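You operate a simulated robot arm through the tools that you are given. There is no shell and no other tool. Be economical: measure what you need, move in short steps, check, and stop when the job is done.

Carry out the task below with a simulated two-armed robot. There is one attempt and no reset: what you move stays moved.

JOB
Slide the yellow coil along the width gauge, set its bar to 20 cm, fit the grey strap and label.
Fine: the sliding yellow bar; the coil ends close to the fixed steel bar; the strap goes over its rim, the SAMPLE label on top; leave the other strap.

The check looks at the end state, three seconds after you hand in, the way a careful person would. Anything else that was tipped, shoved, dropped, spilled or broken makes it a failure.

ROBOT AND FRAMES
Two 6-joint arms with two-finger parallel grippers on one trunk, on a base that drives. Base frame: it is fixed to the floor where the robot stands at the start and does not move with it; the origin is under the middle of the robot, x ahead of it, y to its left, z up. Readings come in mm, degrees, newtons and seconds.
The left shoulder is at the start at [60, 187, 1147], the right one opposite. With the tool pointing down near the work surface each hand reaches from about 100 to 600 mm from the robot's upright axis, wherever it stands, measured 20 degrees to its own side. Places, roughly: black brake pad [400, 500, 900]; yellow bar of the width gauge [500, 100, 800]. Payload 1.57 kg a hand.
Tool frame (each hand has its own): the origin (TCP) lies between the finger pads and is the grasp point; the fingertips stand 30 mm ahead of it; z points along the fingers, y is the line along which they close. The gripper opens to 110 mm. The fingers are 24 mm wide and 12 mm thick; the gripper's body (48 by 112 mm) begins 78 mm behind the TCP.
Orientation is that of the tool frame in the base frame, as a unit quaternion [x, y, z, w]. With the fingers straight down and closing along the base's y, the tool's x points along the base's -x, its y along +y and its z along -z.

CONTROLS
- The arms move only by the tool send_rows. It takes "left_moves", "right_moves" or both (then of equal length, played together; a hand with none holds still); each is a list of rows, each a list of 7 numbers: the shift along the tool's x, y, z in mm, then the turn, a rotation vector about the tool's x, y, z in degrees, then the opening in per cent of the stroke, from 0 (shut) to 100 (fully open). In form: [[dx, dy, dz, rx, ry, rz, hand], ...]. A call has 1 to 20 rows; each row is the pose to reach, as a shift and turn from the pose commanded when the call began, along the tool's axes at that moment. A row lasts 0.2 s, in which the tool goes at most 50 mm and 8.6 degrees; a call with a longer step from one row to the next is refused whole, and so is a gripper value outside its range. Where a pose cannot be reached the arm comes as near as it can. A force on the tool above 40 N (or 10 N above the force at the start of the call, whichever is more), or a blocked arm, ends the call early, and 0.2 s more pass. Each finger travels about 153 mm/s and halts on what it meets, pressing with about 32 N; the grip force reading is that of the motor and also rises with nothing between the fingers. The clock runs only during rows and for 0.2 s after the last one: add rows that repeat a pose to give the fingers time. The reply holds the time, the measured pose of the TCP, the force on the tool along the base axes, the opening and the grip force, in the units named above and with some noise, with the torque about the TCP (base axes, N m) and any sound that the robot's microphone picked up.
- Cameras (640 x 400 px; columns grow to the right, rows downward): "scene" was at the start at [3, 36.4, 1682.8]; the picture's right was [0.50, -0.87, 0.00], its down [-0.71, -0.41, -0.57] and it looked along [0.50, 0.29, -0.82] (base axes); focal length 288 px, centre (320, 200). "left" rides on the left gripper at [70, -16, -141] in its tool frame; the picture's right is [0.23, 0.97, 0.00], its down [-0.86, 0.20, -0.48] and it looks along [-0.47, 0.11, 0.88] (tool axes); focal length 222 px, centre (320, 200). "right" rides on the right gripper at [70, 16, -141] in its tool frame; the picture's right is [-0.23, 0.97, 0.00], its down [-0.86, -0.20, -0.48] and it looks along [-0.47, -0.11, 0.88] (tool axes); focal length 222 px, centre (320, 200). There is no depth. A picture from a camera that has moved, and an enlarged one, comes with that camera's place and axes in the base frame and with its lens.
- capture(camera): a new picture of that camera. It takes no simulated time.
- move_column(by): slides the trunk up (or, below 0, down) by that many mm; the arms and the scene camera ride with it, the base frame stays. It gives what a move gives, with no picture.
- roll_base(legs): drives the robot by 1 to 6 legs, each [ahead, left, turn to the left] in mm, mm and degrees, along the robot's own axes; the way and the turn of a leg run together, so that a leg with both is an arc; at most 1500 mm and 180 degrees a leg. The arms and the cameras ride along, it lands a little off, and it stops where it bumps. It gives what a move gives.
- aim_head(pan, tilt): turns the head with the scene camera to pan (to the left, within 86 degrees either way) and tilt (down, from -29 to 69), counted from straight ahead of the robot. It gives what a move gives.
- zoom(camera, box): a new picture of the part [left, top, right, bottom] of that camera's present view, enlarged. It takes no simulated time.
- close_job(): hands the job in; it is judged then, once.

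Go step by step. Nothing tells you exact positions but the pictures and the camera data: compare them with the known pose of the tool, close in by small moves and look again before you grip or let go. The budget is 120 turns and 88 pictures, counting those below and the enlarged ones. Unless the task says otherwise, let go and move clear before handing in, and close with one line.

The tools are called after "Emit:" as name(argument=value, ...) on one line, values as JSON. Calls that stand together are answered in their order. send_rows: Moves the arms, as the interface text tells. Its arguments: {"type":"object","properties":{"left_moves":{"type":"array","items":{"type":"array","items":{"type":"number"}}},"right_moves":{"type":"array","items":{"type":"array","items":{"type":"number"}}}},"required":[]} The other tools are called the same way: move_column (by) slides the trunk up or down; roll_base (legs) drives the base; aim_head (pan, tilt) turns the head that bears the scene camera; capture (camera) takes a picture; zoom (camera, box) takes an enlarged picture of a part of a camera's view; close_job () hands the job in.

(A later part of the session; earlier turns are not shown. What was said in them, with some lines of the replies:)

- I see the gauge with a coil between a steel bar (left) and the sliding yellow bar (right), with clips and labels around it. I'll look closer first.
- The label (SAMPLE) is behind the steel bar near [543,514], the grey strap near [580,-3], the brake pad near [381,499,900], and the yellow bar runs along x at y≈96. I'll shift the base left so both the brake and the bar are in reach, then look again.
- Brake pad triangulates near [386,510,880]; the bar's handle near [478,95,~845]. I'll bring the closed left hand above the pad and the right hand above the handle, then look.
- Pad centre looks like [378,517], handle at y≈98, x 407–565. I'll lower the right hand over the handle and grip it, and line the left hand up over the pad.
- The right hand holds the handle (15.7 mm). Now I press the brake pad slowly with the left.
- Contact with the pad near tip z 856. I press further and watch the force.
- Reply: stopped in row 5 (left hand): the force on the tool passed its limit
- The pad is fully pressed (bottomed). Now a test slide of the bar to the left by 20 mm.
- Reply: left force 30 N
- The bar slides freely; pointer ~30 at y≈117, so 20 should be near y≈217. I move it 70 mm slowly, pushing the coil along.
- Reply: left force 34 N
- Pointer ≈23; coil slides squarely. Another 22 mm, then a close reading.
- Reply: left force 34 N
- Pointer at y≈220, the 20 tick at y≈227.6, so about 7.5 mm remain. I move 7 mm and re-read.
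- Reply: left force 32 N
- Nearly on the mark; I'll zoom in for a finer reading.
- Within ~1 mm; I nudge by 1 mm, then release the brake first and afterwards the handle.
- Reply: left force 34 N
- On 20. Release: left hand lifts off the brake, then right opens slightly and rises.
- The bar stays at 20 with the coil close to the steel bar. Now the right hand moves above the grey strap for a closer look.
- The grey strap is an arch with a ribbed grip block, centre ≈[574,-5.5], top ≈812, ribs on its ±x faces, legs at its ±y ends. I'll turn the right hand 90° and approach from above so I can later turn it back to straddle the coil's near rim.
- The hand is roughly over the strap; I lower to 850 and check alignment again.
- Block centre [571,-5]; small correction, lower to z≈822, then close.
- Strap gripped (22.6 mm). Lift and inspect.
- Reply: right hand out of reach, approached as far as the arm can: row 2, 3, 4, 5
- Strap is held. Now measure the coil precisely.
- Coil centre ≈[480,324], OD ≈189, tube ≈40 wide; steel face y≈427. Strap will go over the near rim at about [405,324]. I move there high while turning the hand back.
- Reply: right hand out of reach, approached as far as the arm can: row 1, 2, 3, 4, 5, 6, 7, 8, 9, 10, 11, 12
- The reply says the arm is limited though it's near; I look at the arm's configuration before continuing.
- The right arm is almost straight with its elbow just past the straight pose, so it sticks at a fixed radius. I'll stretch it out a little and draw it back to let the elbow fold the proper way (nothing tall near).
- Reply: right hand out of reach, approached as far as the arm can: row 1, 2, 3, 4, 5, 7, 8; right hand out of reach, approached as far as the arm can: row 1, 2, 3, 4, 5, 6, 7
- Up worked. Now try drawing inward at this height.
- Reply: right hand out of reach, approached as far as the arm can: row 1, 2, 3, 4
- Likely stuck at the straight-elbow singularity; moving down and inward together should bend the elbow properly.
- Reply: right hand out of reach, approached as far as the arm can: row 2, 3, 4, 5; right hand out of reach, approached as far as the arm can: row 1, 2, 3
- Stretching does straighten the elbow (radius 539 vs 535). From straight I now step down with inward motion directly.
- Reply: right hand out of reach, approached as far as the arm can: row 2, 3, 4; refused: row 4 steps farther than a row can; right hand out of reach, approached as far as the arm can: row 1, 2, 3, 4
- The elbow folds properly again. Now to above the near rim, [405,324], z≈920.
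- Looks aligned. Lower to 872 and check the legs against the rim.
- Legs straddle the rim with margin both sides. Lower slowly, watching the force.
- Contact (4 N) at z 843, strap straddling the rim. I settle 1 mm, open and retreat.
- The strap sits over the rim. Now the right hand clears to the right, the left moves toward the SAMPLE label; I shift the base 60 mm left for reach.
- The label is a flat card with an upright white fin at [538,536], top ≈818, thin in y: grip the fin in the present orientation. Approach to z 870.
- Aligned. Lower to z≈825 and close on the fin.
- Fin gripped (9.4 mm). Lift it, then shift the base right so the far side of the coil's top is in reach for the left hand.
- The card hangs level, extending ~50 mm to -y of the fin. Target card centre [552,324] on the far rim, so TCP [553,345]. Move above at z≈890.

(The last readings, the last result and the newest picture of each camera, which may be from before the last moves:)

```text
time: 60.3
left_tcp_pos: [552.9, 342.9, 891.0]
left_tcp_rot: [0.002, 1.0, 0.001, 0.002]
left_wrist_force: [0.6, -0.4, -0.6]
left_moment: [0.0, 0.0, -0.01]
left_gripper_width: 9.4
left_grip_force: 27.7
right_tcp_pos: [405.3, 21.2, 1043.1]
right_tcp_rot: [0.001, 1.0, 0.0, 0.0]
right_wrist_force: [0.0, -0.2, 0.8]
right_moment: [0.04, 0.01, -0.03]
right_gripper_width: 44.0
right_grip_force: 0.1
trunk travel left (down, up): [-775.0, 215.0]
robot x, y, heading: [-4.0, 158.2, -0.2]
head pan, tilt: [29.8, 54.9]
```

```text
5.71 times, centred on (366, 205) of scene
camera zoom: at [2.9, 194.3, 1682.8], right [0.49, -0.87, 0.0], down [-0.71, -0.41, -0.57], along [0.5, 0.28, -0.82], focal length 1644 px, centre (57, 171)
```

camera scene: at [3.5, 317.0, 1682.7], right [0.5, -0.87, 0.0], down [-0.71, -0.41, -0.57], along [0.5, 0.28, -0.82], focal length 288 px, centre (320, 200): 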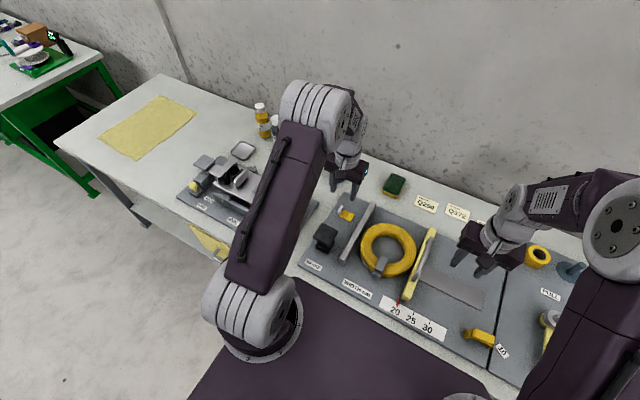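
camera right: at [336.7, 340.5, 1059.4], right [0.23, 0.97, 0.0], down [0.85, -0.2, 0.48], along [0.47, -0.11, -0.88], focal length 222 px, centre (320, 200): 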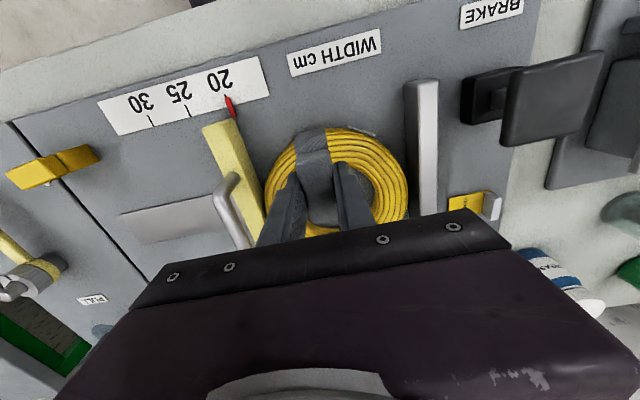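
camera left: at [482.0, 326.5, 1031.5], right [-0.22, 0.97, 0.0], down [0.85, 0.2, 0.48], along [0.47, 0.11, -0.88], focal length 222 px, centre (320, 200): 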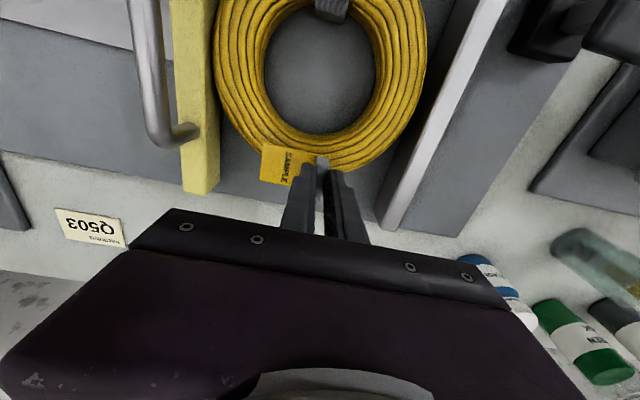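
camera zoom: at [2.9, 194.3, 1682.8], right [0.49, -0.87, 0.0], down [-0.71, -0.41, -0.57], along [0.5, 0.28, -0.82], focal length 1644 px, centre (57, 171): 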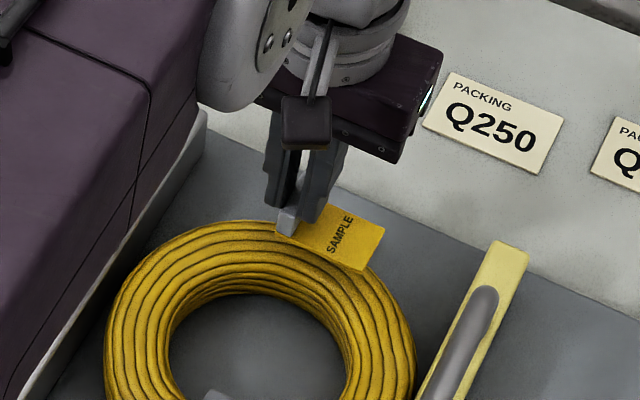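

Card is above the far rim's crest. Lower slowly with force watch.

Emit:
send_rows(left_moves=[[0, 0, 6, 0, 0, 0, 0], [0, 0, 12, 0, 0, 0, 0], [0, 0, 18, 0, 0, 0, 0], [0, 0, 22, 0, 0, 0, 0], [0, 0, 25, 0, 0, 0, 0], [0, 0, 28, 0, 0, 0, 0]])

Emit:
zoom(camera="scene", box=[326, 180, 406, 230])

Emit:
zoom(camera="left", box=[200, 80, 440, 230])

```text
time: 61.7
left_tcp_pos: [553.4, 343.0, 863.5]
left_tcp_rot: [0.003, 1.0, 0.001, 0.002]
left_wrist_force: [-1.4, 3.6, 13.9]
left_moment: [0.04, 0.14, 0.01]
left_gripper_width: 9.5
left_grip_force: 28.1
right_tcp_pos: [403.6, 22.0, 1042.9]
right_tcp_rot: [0.002, 1.0, 0.0, 0.0]
right_wrist_force: [0.7, -0.4, 0.4]
right_moment: [-0.01, 0.02, 0.04]
right_gripper_width: 44.0
right_grip_force: 0.0
trunk travel left (down, up): [-775.0, 215.0]
robot x, y, heading: [-1.6, 157.4, 0.1]
head pan, tilt: [29.8, 54.9]
```

```text
8.00 times, centred on (366, 205) of scene
camera zoom: at [0.3, 194.3, 1683.0], right [0.5, -0.87, 0.0], down [-0.71, -0.41, -0.58], along [0.5, 0.28, -0.82], focal length 2302 px, centre (-48, 160)
```

zoom: 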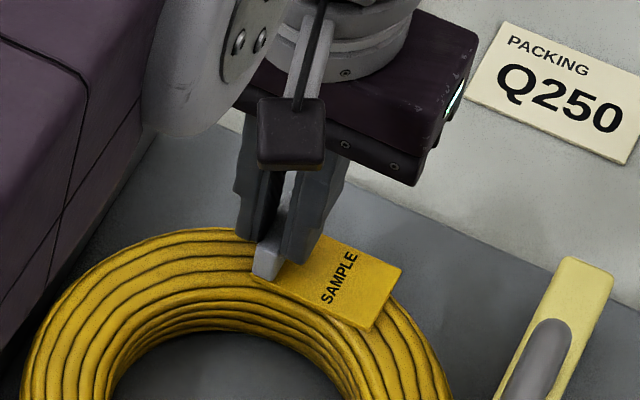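

```text
2.67 times, centred on (320, 155) of left
camera zoom: at [482.0, 327.4, 1005.0], right [-0.22, 0.97, 0.0], down [0.85, 0.2, 0.48], along [0.47, 0.11, -0.88], focal length 592 px, centre (320, 320)
```

zoom: 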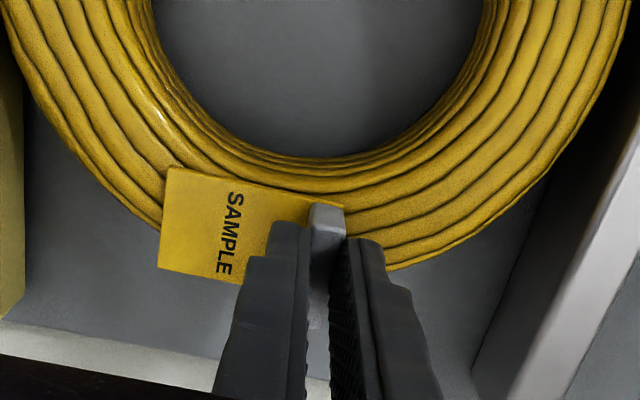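

Contact at z 863, but the card sits ~10 mm off toward -y (coil centre re-estimated [478,331]). I lift 6 mm, shift +9 y and -3 x, and set it down again.

Emit:
send_rows(left_moves=[[0, 0, -5, 0, 0, 0, 0], [0, 0, -10, 0, 0, 0, 0], [2, 5, -10, 0, 0, 0, 0], [3, 10, -10, 0, 0, 0, 0], [3, 10, -7, 0, 0, 0, 0], [3, 10, -4, 0, 0, 0, 0], [3, 10, -2, 0, 0, 0, 0]])

Emit:
zoom(camera="left", box=[200, 80, 440, 230])

```text
time: 63.3
left_tcp_pos: [551.5, 353.9, 865.2]
left_tcp_rot: [0.001, 1.0, 0.001, 0.002]
left_wrist_force: [0.7, 1.6, 2.4]
left_moment: [0.04, -0.02, -0.03]
left_gripper_width: 9.2
left_grip_force: 27.9
right_tcp_pos: [403.4, 20.2, 1043.8]
right_tcp_rot: [0.001, 1.0, -0.001, 0.0]
right_wrist_force: [0.5, -0.6, -0.2]
right_moment: [0.01, 0.03, -0.03]
right_gripper_width: 44.3
right_grip_force: 0.1
trunk travel left (down, up): [-775.0, 215.0]
robot x, y, heading: [-2.5, 156.3, -0.0]
head pan, tilt: [29.8, 54.9]
```

```text
2.67 times, centred on (320, 155) of left
camera zoom: at [480.0, 337.6, 1005.4], right [-0.22, 0.97, 0.0], down [0.85, 0.2, 0.48], along [0.47, 0.11, -0.88], focal length 592 px, centre (320, 320)
```

zoom: 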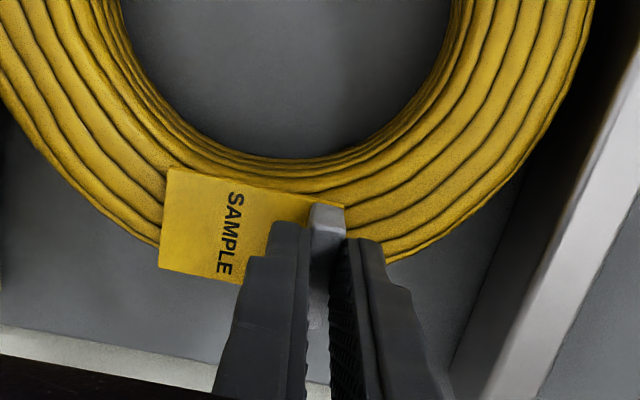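

Slightly closer in: another 5 mm toward the robot, then set down and release.

Emit:
send_rows(left_moves=[[0, 0, -5, 0, 0, 0, 0], [0, 0, -8, 0, 0, 0, 0], [3, 1, -8, 0, 0, 0, 0], [6, 2, -8, 0, 0, 0, 0], [6, 2, -5, 0, 0, 0, 0], [6, 2, -2, 0, 0, 0, 0], [6, 2, 0, 0, 0, 0, 0]])

Emit:
zoom(camera="left", box=[200, 80, 440, 230])

Emit:
zoom(camera="scene", box=[326, 180, 406, 230])

```text
time: 64.9
left_tcp_pos: [543.4, 355.6, 865.4]
left_tcp_rot: [0.002, 1.0, 0.001, 0.001]
left_wrist_force: [0.3, 0.2, -0.3]
left_moment: [0.03, 0.02, 0.02]
left_gripper_width: 9.4
left_grip_force: 27.6
right_tcp_pos: [405.2, 20.2, 1041.9]
right_tcp_rot: [0.002, 1.0, 0.0, 0.0]
right_wrist_force: [0.7, -0.2, -1.2]
right_moment: [0.0, 0.0, 0.0]
right_gripper_width: 44.2
right_grip_force: 0.1
trunk travel left (down, up): [-775.0, 215.0]
robot x, y, heading: [-0.5, 155.7, -0.1]
head pan, tilt: [29.8, 54.9]
```

```text
2.67 times, centred on (320, 155) of left
camera zoom: at [473.6, 339.5, 1005.6], right [-0.22, 0.97, 0.0], down [0.85, 0.2, 0.48], along [0.47, 0.11, -0.88], focal length 592 px, centre (320, 320)
```

zoom: 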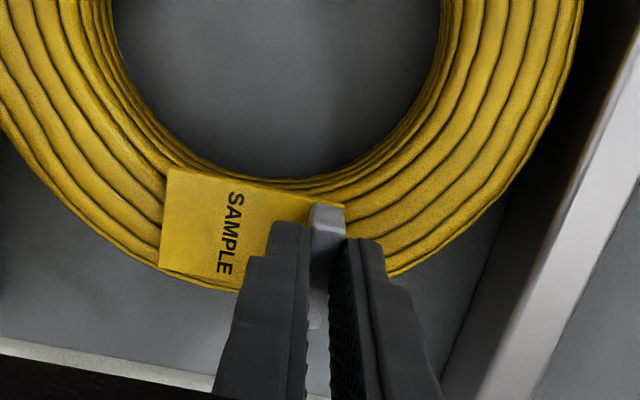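

```text
8.00 times, centred on (366, 205) of scene
camera zoom: at [2.7, 194.0, 1682.8], right [0.49, -0.87, 0.0], down [-0.71, -0.41, -0.57], along [0.5, 0.28, -0.82], focal length 2302 px, centre (-48, 160)
```

zoom: 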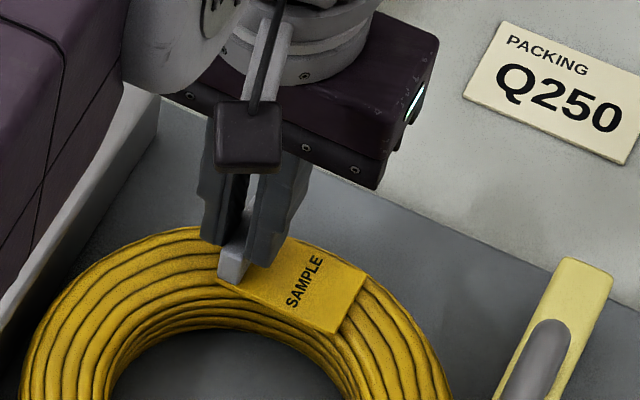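

Well centred now. Lower to contact.

Emit:
send_rows(left_moves=[[0, 0, 1, 0, 0, 0, 0], [0, 0, 2, 0, 0, 0, 0], [0, 0, 2.5, 0, 0, 0, 0]])

```text
time: 65.7
left_tcp_pos: [544.5, 355.4, 863.8]
left_tcp_rot: [0.002, 1.0, 0.001, 0.002]
left_wrist_force: [0.8, 1.6, 11.3]
left_moment: [0.0, 0.0, 0.03]
left_gripper_width: 9.6
left_grip_force: 27.7
right_tcp_pos: [404.6, 21.3, 1044.0]
right_tcp_rot: [0.001, 1.0, 0.0, 0.0]
right_wrist_force: [0.2, -0.4, 0.0]
right_moment: [-0.01, 0.0, 0.04]
right_gripper_width: 44.0
right_grip_force: 0.0
trunk travel left (down, up): [-775.0, 215.0]
robot x, y, heading: [-1.8, 153.6, 0.1]
head pan, tilt: [29.8, 54.9]
```

Seated. Unload a touch, open gently and rise.

Emit:
send_rows(left_moves=[[0, 0, -1.2, 0, 0, 0, 0], [0, 0, -1.2, 0, 0, 0, 10], [0, 0, -1.2, 0, 0, 0, 18], [0, 0, -1.2, 0, 0, 0, 25], [0, 0, -1.2, 0, 0, 0, 25], [0, 0, -12, 0, 0, 0, 25], [5, 0, -40, 0, 0, 0, 25], [10, 5, -80, 0, 0, 0, 25], [20, 20, -120, 0, 0, 0, 25], [20, 50, -150, 0, 0, 0, 25], [20, 90, -150, 0, 0, 0, 25], [20, 130, -150, 0, 0, 0, 25]])

Emit:
zoom(camera="scene", box=[280, 160, 480, 285])

Emit:
capture(camera="left")

```text
time: 68.3
left_tcp_pos: [527.0, 486.2, 1011.7]
left_tcp_rot: [0.001, 1.0, 0.0, 0.001]
left_wrist_force: [0.6, -0.3, -0.4]
left_moment: [-0.04, 0.03, 0.02]
left_gripper_width: 27.5
left_grip_force: 0.1
right_tcp_pos: [404.9, 22.5, 1042.6]
right_tcp_rot: [0.001, 1.0, -0.001, 0.0]
right_wrist_force: [0.8, 0.4, -1.2]
right_moment: [-0.05, 0.01, 0.0]
right_gripper_width: 43.8
right_grip_force: 0.0
trunk travel left (down, up): [-775.0, 215.0]
robot x, y, heading: [3.3, 157.1, -0.5]
head pan, tilt: [29.8, 54.9]
```

```text
3.20 times, centred on (380, 222) of scene
camera zoom: at [2.8, 195.8, 1682.7], right [0.49, -0.87, 0.0], down [-0.71, -0.41, -0.57], along [0.5, 0.28, -0.82], focal length 921 px, centre (128, 128)
```

zoom: 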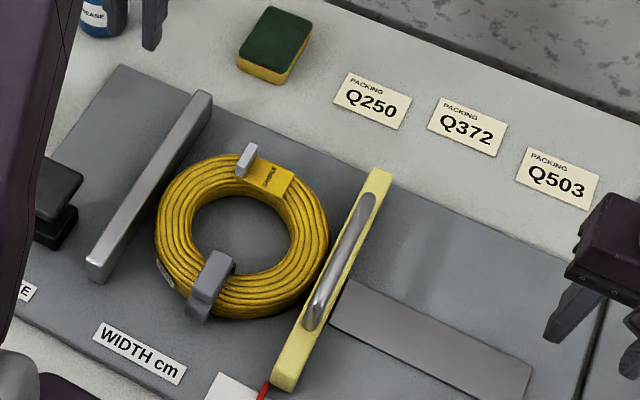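

```text
18 pictures are left
camera left: at [456.7, 470.1, 1153.0], right [-0.22, 0.97, 0.0], down [0.85, 0.2, 0.48], along [0.47, 0.11, -0.88], focal length 222 px, centre (320, 200)
```

left: 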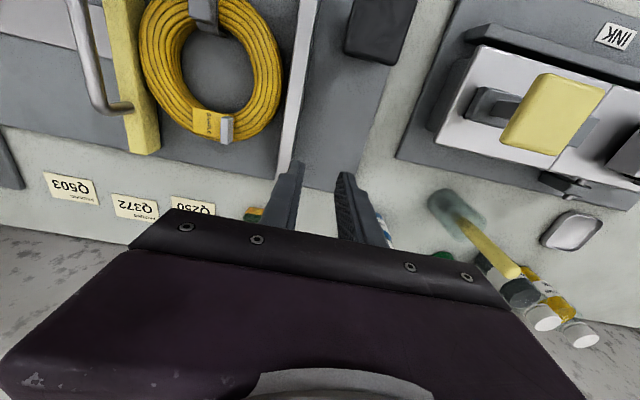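

Label and strap are in place. A last check of the pointer and the strap seating.

Emit:
zoom(camera="scene", box=[318, 220, 398, 270])

Emit:
zoom(camera="scene", box=[335, 240, 383, 270])

Emit:
zoom(camera="scene", box=[340, 240, 420, 290])

Emit:
capture(camera="scene")

```text
8.00 times, centred on (358, 245) of scene
camera zoom: at [2.8, 195.8, 1682.7], right [0.49, -0.87, 0.0], down [-0.71, -0.41, -0.57], along [0.5, 0.28, -0.82], focal length 2302 px, centre (16, -160)
```

zoom: 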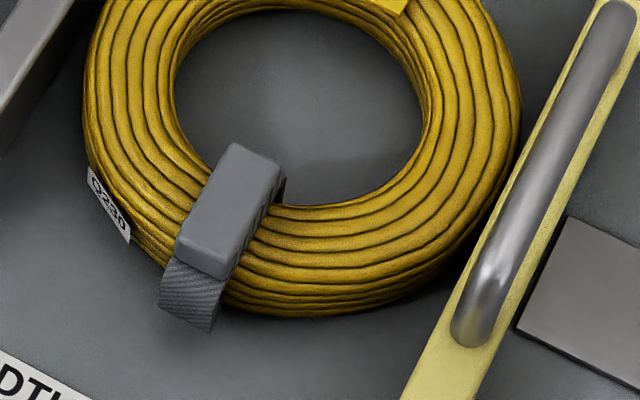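

```text
13.33 times, centred on (359, 255) of scene
camera zoom: at [2.8, 195.8, 1682.7], right [0.49, -0.87, 0.0], down [-0.71, -0.41, -0.57], along [0.5, 0.28, -0.82], focal length 3836 px, centre (-200, -533)
```

zoom: 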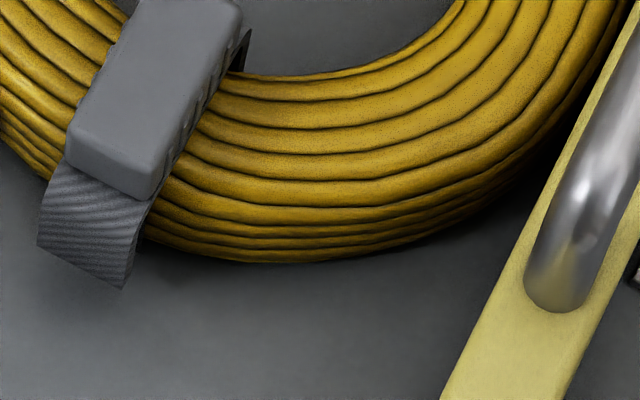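

```text
8.00 times, centred on (380, 265) of scene
camera zoom: at [2.8, 195.8, 1682.7], right [0.49, -0.87, 0.0], down [-0.71, -0.41, -0.57], along [0.5, 0.28, -0.82], focal length 2302 px, centre (-160, -320)
```

zoom: 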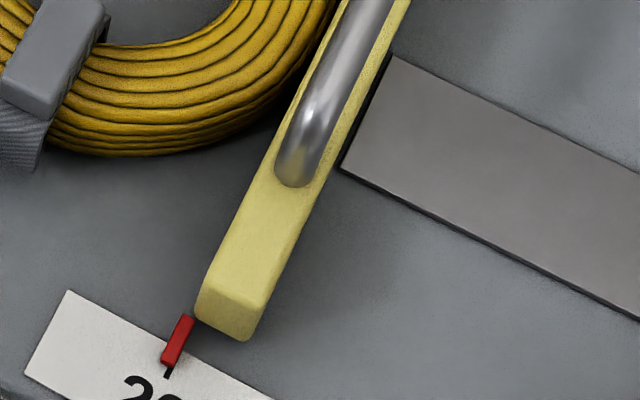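

```text
14 pictures are left
camera scene: at [2.8, 195.8, 1682.7], right [0.49, -0.87, 0.0], down [-0.71, -0.41, -0.57], along [0.5, 0.28, -0.82], focal length 288 px, centre (320, 200)
```

scene: 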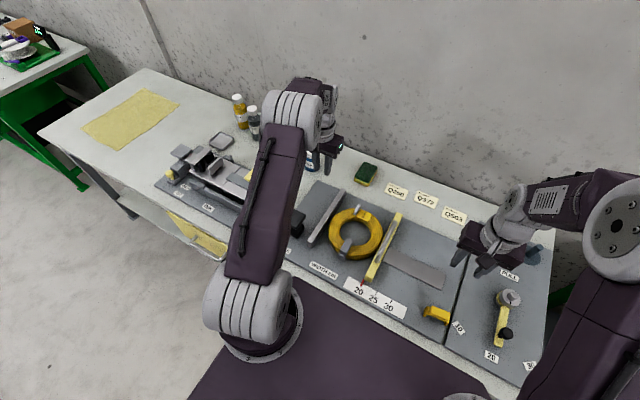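

The bar reads 20, the coil lies next to the steel bar, the grey strap is over its rim, the SAMPLE label is on top, and both hands are clear. Handing in.

Emit:
close_job()

```text
The job is handed in.
```

I handed the job in with the yellow bar at 20 cm, the coil within about a centimetre of the steel bar, the grey strap over its near rim and the SAMPLE label on its far rim. The yellow strap was left alone, and I saw nothing else moved.
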